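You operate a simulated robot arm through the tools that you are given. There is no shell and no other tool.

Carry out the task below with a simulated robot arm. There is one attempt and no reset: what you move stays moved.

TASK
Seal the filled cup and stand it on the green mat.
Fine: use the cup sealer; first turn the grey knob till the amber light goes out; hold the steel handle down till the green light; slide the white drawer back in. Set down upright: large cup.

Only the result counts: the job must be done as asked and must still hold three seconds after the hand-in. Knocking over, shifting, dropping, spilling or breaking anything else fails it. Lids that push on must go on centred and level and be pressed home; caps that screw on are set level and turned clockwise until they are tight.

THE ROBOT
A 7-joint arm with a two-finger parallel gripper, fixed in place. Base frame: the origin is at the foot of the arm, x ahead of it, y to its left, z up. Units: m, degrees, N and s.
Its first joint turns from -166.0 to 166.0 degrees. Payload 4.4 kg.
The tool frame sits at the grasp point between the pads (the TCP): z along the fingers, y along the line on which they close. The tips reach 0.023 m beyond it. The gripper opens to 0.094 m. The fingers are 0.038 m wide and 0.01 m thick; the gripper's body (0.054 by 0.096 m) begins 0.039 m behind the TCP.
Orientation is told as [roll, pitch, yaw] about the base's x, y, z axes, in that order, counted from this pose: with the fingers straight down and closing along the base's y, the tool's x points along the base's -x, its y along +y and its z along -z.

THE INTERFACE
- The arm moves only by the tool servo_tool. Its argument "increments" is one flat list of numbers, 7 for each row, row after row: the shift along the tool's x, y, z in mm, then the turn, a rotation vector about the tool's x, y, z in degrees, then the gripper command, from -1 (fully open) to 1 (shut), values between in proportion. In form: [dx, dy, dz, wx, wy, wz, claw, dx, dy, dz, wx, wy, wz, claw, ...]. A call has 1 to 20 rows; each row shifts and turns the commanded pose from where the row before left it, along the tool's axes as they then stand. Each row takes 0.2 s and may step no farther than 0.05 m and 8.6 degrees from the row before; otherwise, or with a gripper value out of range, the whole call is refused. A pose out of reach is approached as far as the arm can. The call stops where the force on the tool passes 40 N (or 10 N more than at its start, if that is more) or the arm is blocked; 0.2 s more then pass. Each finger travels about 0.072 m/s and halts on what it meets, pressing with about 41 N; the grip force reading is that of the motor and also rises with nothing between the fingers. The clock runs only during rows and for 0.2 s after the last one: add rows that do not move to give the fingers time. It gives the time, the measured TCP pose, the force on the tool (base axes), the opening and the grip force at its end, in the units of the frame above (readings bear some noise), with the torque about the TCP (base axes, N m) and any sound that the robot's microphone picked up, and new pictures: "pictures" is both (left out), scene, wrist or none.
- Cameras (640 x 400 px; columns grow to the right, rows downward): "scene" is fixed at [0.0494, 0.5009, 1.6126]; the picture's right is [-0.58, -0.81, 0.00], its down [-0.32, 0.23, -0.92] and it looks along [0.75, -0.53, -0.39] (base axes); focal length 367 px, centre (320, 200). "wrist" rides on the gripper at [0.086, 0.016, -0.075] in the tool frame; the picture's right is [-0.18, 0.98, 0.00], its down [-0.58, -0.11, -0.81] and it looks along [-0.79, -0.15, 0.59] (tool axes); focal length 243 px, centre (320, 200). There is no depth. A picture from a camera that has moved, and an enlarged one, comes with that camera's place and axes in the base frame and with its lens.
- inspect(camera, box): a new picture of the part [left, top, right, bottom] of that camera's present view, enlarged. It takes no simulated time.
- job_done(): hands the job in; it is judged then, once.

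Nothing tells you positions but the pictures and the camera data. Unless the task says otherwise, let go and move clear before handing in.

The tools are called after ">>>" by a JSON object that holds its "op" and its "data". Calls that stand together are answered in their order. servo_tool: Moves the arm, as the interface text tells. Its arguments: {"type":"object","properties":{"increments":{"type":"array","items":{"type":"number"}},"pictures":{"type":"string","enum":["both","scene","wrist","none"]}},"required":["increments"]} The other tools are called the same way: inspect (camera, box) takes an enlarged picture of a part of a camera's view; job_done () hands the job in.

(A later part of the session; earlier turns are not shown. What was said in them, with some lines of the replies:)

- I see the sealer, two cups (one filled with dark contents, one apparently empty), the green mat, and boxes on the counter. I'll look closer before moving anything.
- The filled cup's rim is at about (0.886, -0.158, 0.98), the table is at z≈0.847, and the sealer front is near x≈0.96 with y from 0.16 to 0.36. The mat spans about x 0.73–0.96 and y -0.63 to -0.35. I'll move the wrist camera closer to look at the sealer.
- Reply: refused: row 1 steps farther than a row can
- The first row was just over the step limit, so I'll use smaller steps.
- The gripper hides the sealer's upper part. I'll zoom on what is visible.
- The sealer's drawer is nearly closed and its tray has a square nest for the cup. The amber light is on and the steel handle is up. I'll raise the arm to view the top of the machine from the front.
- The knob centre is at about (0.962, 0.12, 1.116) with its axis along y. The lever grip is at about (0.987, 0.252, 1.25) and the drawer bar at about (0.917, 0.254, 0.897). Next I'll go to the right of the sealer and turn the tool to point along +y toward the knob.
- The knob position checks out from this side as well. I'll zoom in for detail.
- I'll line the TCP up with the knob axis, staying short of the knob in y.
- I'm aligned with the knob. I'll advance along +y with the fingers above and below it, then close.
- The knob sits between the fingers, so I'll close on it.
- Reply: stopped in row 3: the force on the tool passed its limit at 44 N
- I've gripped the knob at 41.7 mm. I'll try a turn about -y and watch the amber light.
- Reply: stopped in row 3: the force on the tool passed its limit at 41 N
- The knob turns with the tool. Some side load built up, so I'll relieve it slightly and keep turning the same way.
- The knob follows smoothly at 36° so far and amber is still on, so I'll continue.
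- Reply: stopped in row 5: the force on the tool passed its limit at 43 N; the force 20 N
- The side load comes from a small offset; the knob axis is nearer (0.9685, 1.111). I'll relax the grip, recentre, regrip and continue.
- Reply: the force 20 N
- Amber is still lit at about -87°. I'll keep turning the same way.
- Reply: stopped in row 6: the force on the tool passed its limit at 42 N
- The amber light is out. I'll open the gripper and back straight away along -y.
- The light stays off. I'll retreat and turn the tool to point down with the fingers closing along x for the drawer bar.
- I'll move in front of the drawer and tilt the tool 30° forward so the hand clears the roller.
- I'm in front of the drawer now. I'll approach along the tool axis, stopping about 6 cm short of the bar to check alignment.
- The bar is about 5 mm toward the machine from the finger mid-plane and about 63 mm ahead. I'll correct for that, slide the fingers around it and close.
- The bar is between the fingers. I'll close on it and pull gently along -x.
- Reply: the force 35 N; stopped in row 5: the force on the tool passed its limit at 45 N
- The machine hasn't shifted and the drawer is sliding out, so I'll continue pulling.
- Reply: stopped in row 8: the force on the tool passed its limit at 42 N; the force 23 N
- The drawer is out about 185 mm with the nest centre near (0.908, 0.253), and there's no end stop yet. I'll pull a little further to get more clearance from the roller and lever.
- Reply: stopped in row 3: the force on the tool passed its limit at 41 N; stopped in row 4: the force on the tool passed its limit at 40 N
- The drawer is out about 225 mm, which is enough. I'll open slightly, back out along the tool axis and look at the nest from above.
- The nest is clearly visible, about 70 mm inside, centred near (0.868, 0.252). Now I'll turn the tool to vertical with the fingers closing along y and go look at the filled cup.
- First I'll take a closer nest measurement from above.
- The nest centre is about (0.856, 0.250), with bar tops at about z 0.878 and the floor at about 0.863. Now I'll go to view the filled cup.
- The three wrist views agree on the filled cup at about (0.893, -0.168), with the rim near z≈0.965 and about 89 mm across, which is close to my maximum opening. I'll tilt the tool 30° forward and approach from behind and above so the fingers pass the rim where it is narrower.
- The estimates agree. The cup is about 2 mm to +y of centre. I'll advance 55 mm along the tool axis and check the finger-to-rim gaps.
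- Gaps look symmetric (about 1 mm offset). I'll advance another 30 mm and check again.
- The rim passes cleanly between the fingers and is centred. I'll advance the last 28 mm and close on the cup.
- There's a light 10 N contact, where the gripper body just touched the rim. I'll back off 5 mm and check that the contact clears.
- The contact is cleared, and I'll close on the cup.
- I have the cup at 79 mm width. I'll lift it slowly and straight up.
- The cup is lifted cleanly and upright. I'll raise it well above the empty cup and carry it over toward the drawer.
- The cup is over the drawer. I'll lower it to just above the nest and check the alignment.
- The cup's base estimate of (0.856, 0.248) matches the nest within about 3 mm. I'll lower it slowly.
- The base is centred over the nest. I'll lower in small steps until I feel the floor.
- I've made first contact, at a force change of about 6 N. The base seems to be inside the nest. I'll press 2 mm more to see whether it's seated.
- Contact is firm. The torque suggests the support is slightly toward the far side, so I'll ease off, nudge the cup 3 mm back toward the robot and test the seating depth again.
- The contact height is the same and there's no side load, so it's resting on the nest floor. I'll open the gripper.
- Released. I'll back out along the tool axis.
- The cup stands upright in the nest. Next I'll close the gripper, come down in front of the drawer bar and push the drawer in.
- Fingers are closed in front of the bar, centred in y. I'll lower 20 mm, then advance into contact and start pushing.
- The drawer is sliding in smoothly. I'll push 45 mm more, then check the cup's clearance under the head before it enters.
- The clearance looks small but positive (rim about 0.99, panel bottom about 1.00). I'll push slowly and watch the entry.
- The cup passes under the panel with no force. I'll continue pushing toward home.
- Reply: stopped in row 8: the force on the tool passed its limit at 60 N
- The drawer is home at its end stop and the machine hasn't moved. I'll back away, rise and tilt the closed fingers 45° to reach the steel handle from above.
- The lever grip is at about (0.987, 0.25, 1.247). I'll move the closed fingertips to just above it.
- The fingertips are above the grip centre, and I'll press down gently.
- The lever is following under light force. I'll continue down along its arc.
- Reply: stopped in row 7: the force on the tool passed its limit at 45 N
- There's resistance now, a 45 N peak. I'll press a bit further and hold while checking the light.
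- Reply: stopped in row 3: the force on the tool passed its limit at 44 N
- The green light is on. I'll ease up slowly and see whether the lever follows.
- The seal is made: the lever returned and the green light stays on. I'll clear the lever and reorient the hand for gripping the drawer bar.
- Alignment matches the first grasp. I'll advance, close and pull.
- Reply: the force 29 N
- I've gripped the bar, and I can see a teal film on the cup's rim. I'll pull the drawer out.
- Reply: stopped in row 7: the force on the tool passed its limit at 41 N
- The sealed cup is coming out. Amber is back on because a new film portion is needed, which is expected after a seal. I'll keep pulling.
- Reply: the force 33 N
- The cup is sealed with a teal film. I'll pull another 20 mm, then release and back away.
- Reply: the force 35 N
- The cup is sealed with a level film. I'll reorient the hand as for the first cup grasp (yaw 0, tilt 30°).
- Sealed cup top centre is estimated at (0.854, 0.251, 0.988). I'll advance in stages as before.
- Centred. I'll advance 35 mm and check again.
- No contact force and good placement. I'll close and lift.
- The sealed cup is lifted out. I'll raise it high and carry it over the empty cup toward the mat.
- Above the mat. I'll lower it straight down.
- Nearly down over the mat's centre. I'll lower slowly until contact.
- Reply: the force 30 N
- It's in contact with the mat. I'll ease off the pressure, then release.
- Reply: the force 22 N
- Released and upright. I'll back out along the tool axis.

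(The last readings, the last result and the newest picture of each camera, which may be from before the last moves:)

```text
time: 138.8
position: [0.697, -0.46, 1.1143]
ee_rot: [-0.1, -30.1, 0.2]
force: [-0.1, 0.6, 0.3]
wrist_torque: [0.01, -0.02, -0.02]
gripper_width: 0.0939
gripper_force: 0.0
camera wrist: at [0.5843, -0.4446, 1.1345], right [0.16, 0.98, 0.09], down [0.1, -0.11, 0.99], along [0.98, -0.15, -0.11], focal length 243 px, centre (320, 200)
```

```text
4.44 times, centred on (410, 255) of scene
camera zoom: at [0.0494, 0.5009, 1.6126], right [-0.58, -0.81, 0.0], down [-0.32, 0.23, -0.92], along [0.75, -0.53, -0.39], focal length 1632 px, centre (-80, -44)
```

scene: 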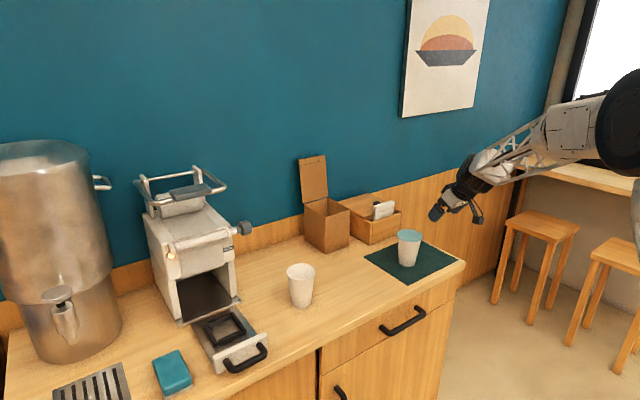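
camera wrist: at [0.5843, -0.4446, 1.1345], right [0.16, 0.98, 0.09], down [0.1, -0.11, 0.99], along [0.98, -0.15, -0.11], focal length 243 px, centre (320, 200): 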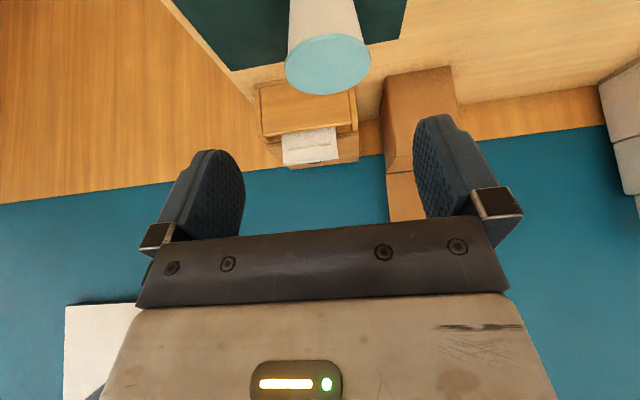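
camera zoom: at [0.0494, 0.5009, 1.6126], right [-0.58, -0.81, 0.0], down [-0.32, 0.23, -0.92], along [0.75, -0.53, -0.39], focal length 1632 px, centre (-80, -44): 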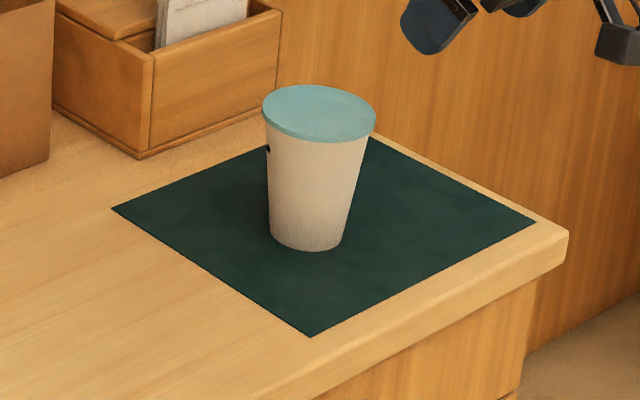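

The sealed cup stands upright on the mat. Now I'll return to slide the drawer back in, with closed fingers at 20° tilt in front of the bar.

>>> {"op": "servo_tool", "data": {"increments": [0, 0, 0, 0, 5, 0, 1, 0, 0, 0, 0, 5, 0, 1, 5.3, 44.3, -3.25, 0, 0, 0, 1, 5.3, 44.3, -3.25, 0, 0, 0, 1, 5.3, 44.3, -3.25, 0, 0, 0, 1, 5.3, 44.3, -3.25, 0, 0, 0, 1, 5.3, 44.3, -3.25, 0, 0, 0, 1, 5.3, 44.3, -3.25, 0, 0, 0, 1, 5.3, 44.3, -3.25, 0, 0, 0, 1, 5.3, 44.3, -3.25, 0, 0, 0, 1, 5.3, 44.3, -3.25, 0, 0, 0, 1, 5.3, 44.3, -3.25, 0, 0, 0, 1, 5.3, 44.3, -3.25, 0, 0, 0, 1, 5.3, 44.3, -3.25, 0, 0, 0, 1, 5.3, 44.3, -3.25, 0, 0, 0, 1, 5.3, 44.3, -3.25, 0, 0, 0, 1, 5.3, 44.3, -3.25, 0, 0, 0, 1, 5.3, 44.3, -3.25, 0, 0, 0, 1, 0, 0, 0, 0, 0, 0, 1]}}

```text
time: 142.8
position: [0.5962, 0.2522, 1.1321]
ee_rot: [-0.1, -20.1, 0.1]
force: [-0.8, 1.2, -0.1]
wrist_torque: [0.01, 0.02, 0.01]
gripper_width: 0.0
gripper_force: 40.8
camera wrist: at [0.4888, 0.2673, 1.1714], right [0.17, 0.98, 0.06], down [0.27, -0.11, 0.96], along [0.95, -0.15, -0.28], focal length 243 px, centre (320, 200)
```

scene: 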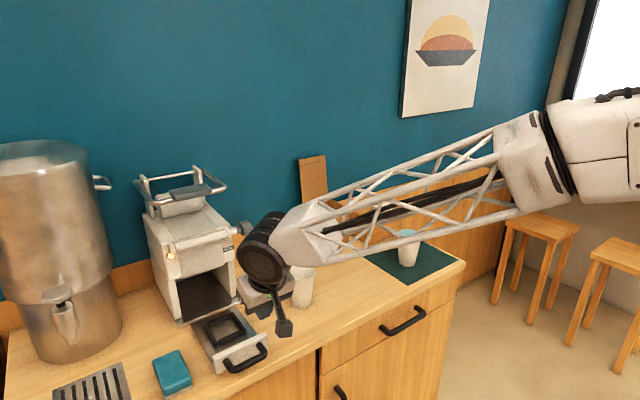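
wrist: 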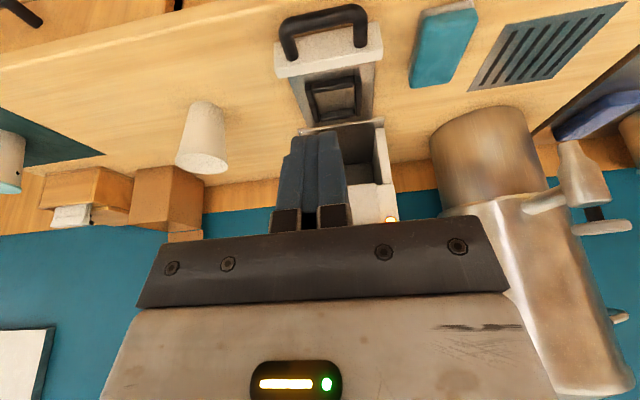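

Now I'll go down in front of the bar and push it in, the same way as before.

>>> {"op": "servo_tool", "data": {"increments": [10.8, -0.5, 39, 0, 0, 0, 1, 10.8, -0.5, 39, 0, 0, 0, 1, 10.8, -0.5, 39, 0, 0, 0, 1, 10.8, 0, 39, 0, 0, 0, 1, 10.8, 0, 39, 0, 0, 0, 1, 10.8, 0, 37, 0, 0, 0, 1, -14, 0, 5.1, 0, 0, 0, 1, -14, 0, 5.1, 0, 0, 0, 1, -9.4, 0, 3.4, 0, 0, 0, 1, -7.5, 0, 2.7, 0, 0, 0, 1, -7.5, 0, 2.7, 0, 0, 0, 1, -7.5, 0, 2.7, 0, 0, 0, 1, -7.5, 0, 2.7, 0, 0, 0, 1, -7.5, 0, 2.7, 0, 0, 0, 1]}}

```text
time: 145.8
position: [0.6937, 0.2496, 0.8952]
ee_rot: [-0.1, -20.1, 0.2]
force: [-1.4, 0.5, -1.2]
wrist_torque: [-0.02, -0.01, -0.02]
gripper_width: 0.0
gripper_force: 41.0
camera wrist: at [0.5877, 0.2652, 0.9337], right [0.17, 0.98, 0.06], down [0.27, -0.11, 0.96], along [0.95, -0.15, -0.28], focal length 243 px, centre (320, 200)
```

scene: 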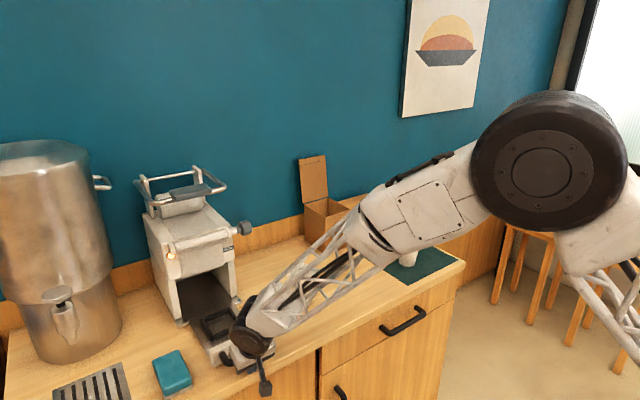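
wrist: 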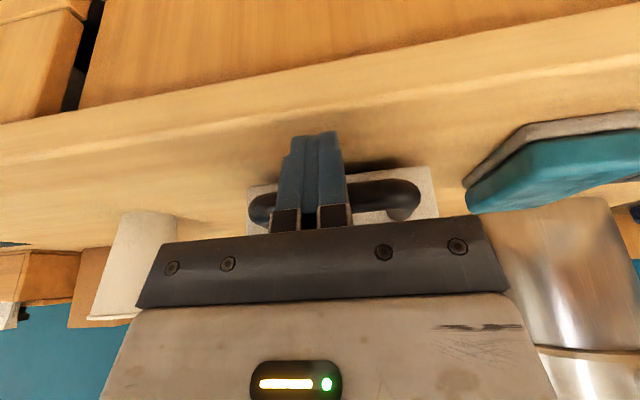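

>>> {"op": "servo_tool", "data": {"increments": [-8, 0, 2.9, 0, 0, 0, 1, -8, 0, 2.9, 0, 0, 0, 1, -8, 0, 2.9, 0, 0, 0, 1, -8, 0, 2.9, 0, 0, 0, 1, -8, 0, 2.9, 0, 0, 0, 1, -8, 0, 2.9, 0, 0, 0, 1, -8, 0, 2.9, 0, 0, 0, 1, -8, 0, 2.9, 0, 0, 0, 1, -8, 0, 2.9, 0, 0, 0, 1, -8, 0, 2.9, 0, 0, 0, 1, -8, 0, 2.9, 0, 0, 0, 1, -8, 0, 2.9, 0, 0, 0, 1, -8, 0, 2.9, 0, 0, 0, 1, -8, 0, 2.9, 0, 0, 0, 1, -8, 0, 2.9, 0, 0, 0, 1, -8, 0, 2.9, 0, 0, 0, 1, -8, 0, 2.9, 0, 0, 0, 1, -8, 0, 2.9, 0, 0, 0, 1, -8, 0, 2.9, 0, 0, 0, 1, -8, 0, 2.9, 0, 0, 0, 1], "pictures": "scene"}}

>>> {"op": "servo_tool", "data": {"increments": [-4.7, 0, 1.7, 0, 0, 0, 1, -4.7, 0, 1.7, 0, 0, 0, 1, -4.7, 0, 1.7, 0, 0, 0, 1, -2.8, 0, 1, 0, 0, 0, 1, -2.8, 0, 1, 0, 0, 0, 1, -2.8, 0, 1, 0, 0, 0, 1, -2.8, 0, 1, 0, 0, 0, 1, -2.8, 0, 1, 0, 0, 0, 1, -2.8, 0, 1, 0, 0, 0, 1, -2.8, 0, 1, 0, 0, 0, 1]}}

```text
time: 150.0
position: [0.8656, 0.2496, 0.8965]
ee_rot: [-0.2, -20.1, 0.1]
force: [-0.7, 0.2, 0.0]
wrist_torque: [0.0, -0.03, 0.04]
gripper_width: 0.0
gripper_force: 41.0
```

scene: 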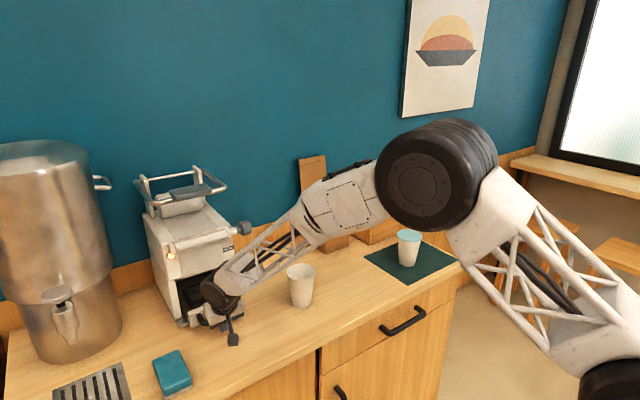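

```text
time: 152.0
position: [0.8941, 0.2508, 0.8922]
ee_rot: [-0.3, -19.7, 0.3]
force: [-3.7, 1.1, -1.9]
wrist_torque: [-0.03, 0.06, 0.02]
gripper_width: 0.0
gripper_force: 40.9
stopped in row 9: the force on the tool passed its limit at 65 N (the readings are from after the stop); the commanded pose is now the measured one
camera wrist: at [0.7878, 0.2663, 0.9322], right [0.17, 0.98, 0.06], down [0.28, -0.1, 0.96], along [0.95, -0.15, -0.29], focal length 243 px, centre (320, 200)
```

scene: 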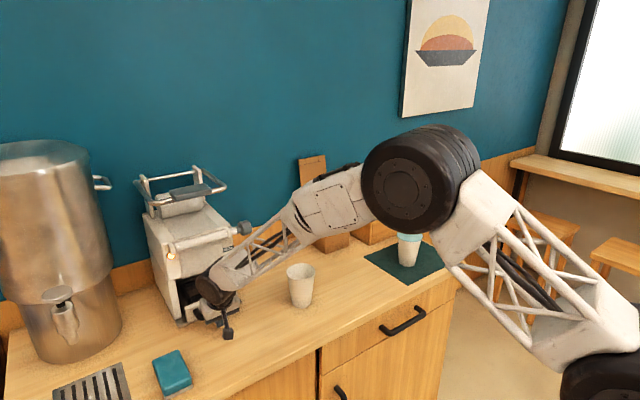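
wrist: 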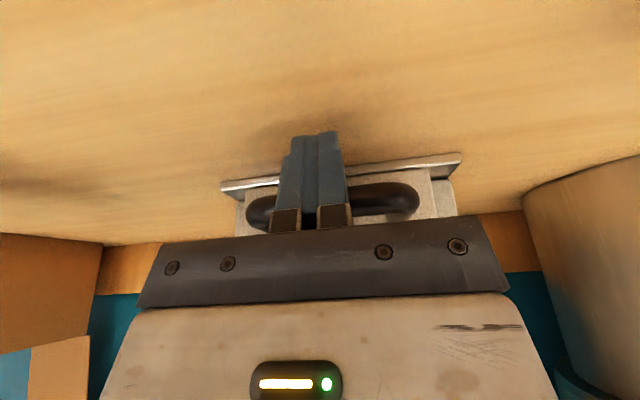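

The drawer is home. I'll back off, rise clear and verify the scene.

>>> {"op": "servo_tool", "data": {"increments": [37.6, 0, -13.7, 0, 0, 0, 1, 37.6, 0, -13.7, 0, 0, 0, 1, 37.6, 0, -13.7, 0, 0, 0, 1, -14.7, 0, -40.4, 0, 0, 0, 1, -14.7, 0, -40.4, 0, 0, 0, 1, -14.7, 0, -40.4, 0, 0, 0, 1, -14.7, 0, -40.4, 0, 0, 0, 1, -14.7, 0, -40.4, 0, 0, 0, 1, -14.7, 0, -40.4, 0, 0, 0, 1, -14.7, 0, -40.4, 0, 0, 0, 1, -14.7, 0, -40.4, 0, 0, 0, 1, -14.7, 0, -40.4, 0, 0, 0, 1, -14.7, 0, -40.4, 0, 0, 0, 1, 0, 0, 0, 0, 0, 0, 1]}}

>>> {"op": "inspect", "data": {"camera": "scene", "box": [130, 160, 290, 340]}}

>>> {"op": "inspect", "data": {"camera": "scene", "box": [270, 190, 480, 320]}}

```text
time: 155.0
position: [0.7785, 0.2564, 1.3239]
ee_rot: [-0.3, -19.8, 0.4]
force: [-0.1, -0.5, 0.1]
wrist_torque: [-0.01, -0.02, -0.04]
gripper_width: 0.0
gripper_force: 41.2
camera wrist: at [0.6713, 0.2715, 1.3631], right [0.17, 0.98, 0.06], down [0.27, -0.1, 0.96], along [0.95, -0.15, -0.29], focal length 243 px, centre (320, 200)
```

scene: 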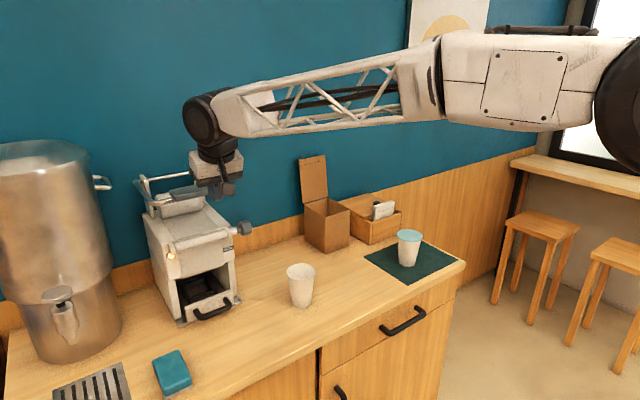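
wrist: 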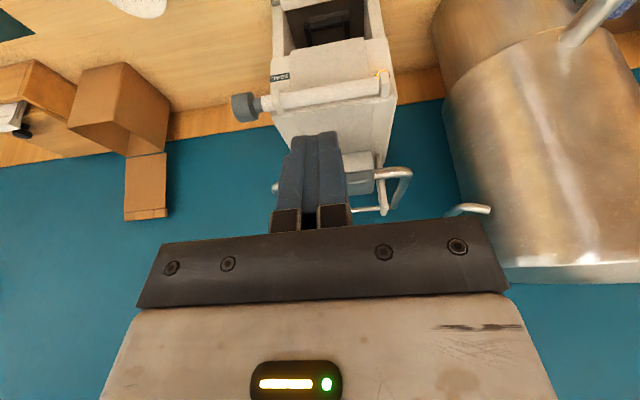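

```text
2.22 times, centred on (210, 250) of scene
camera zoom: at [0.0494, 0.5009, 1.6126], right [-0.58, -0.81, 0.0], down [-0.32, 0.23, -0.92], along [0.75, -0.53, -0.39], focal length 816 px, centre (564, 89)
```

zoom: 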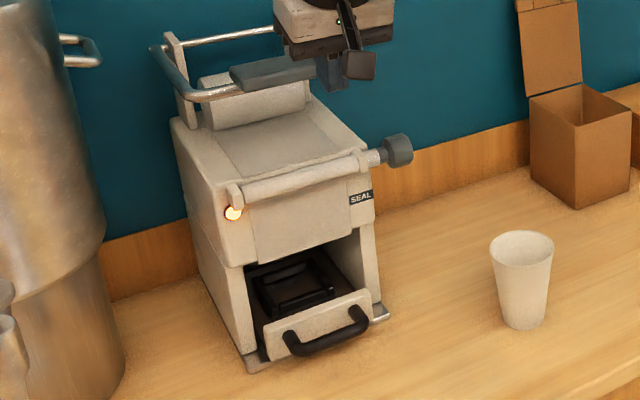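

```text
3.05 times, centred on (375, 255) of scene
camera zoom: at [0.0494, 0.5009, 1.6126], right [-0.58, -0.81, 0.0], down [-0.32, 0.23, -0.92], along [0.75, -0.53, -0.39], focal length 1119 px, centre (152, 32)
```

zoom: 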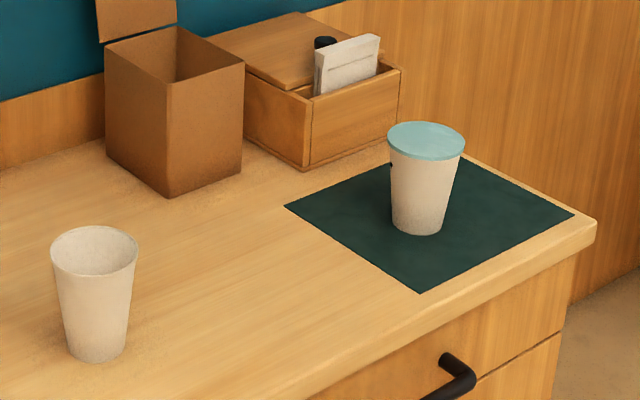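

The sealed cup stands upright on the green mat. The drawer is back in, the lever is up, and the empty cup and everything else are where they started. The amber light came back on after the seal; I read that as a fresh film portion being due, so I left it. The arm is clear, so I'm handing in.

>>> {"op": "job_done", "data": {}}

```text
The job is handed in.
```

I sealed the filled cup, and it is standing upright on the green mat. I handed the job in, but no pass or fail result came back.

- **Sealing:** I turned the grey knob until the amber light went out. With the cup in the drawer and the drawer shut, I held the steel handle down until the green light came on. The cup now has a level teal film over its rim.
- **Final positions:** The white drawer is pushed fully back in and the steel handle is up. The empty cup and the machine look unmoved in the last pictures.
- **Amber light:** It came back on when I opened the drawer after the seal. I took this to mean the film needs advancing for the next cup, so I left it.
- **Forces:** The gripper touched the filled cup's rim once with about 10 N before I grasped it, and the cup stayed upright. Pushing the drawer home peaked at about 65 N against its end stop.
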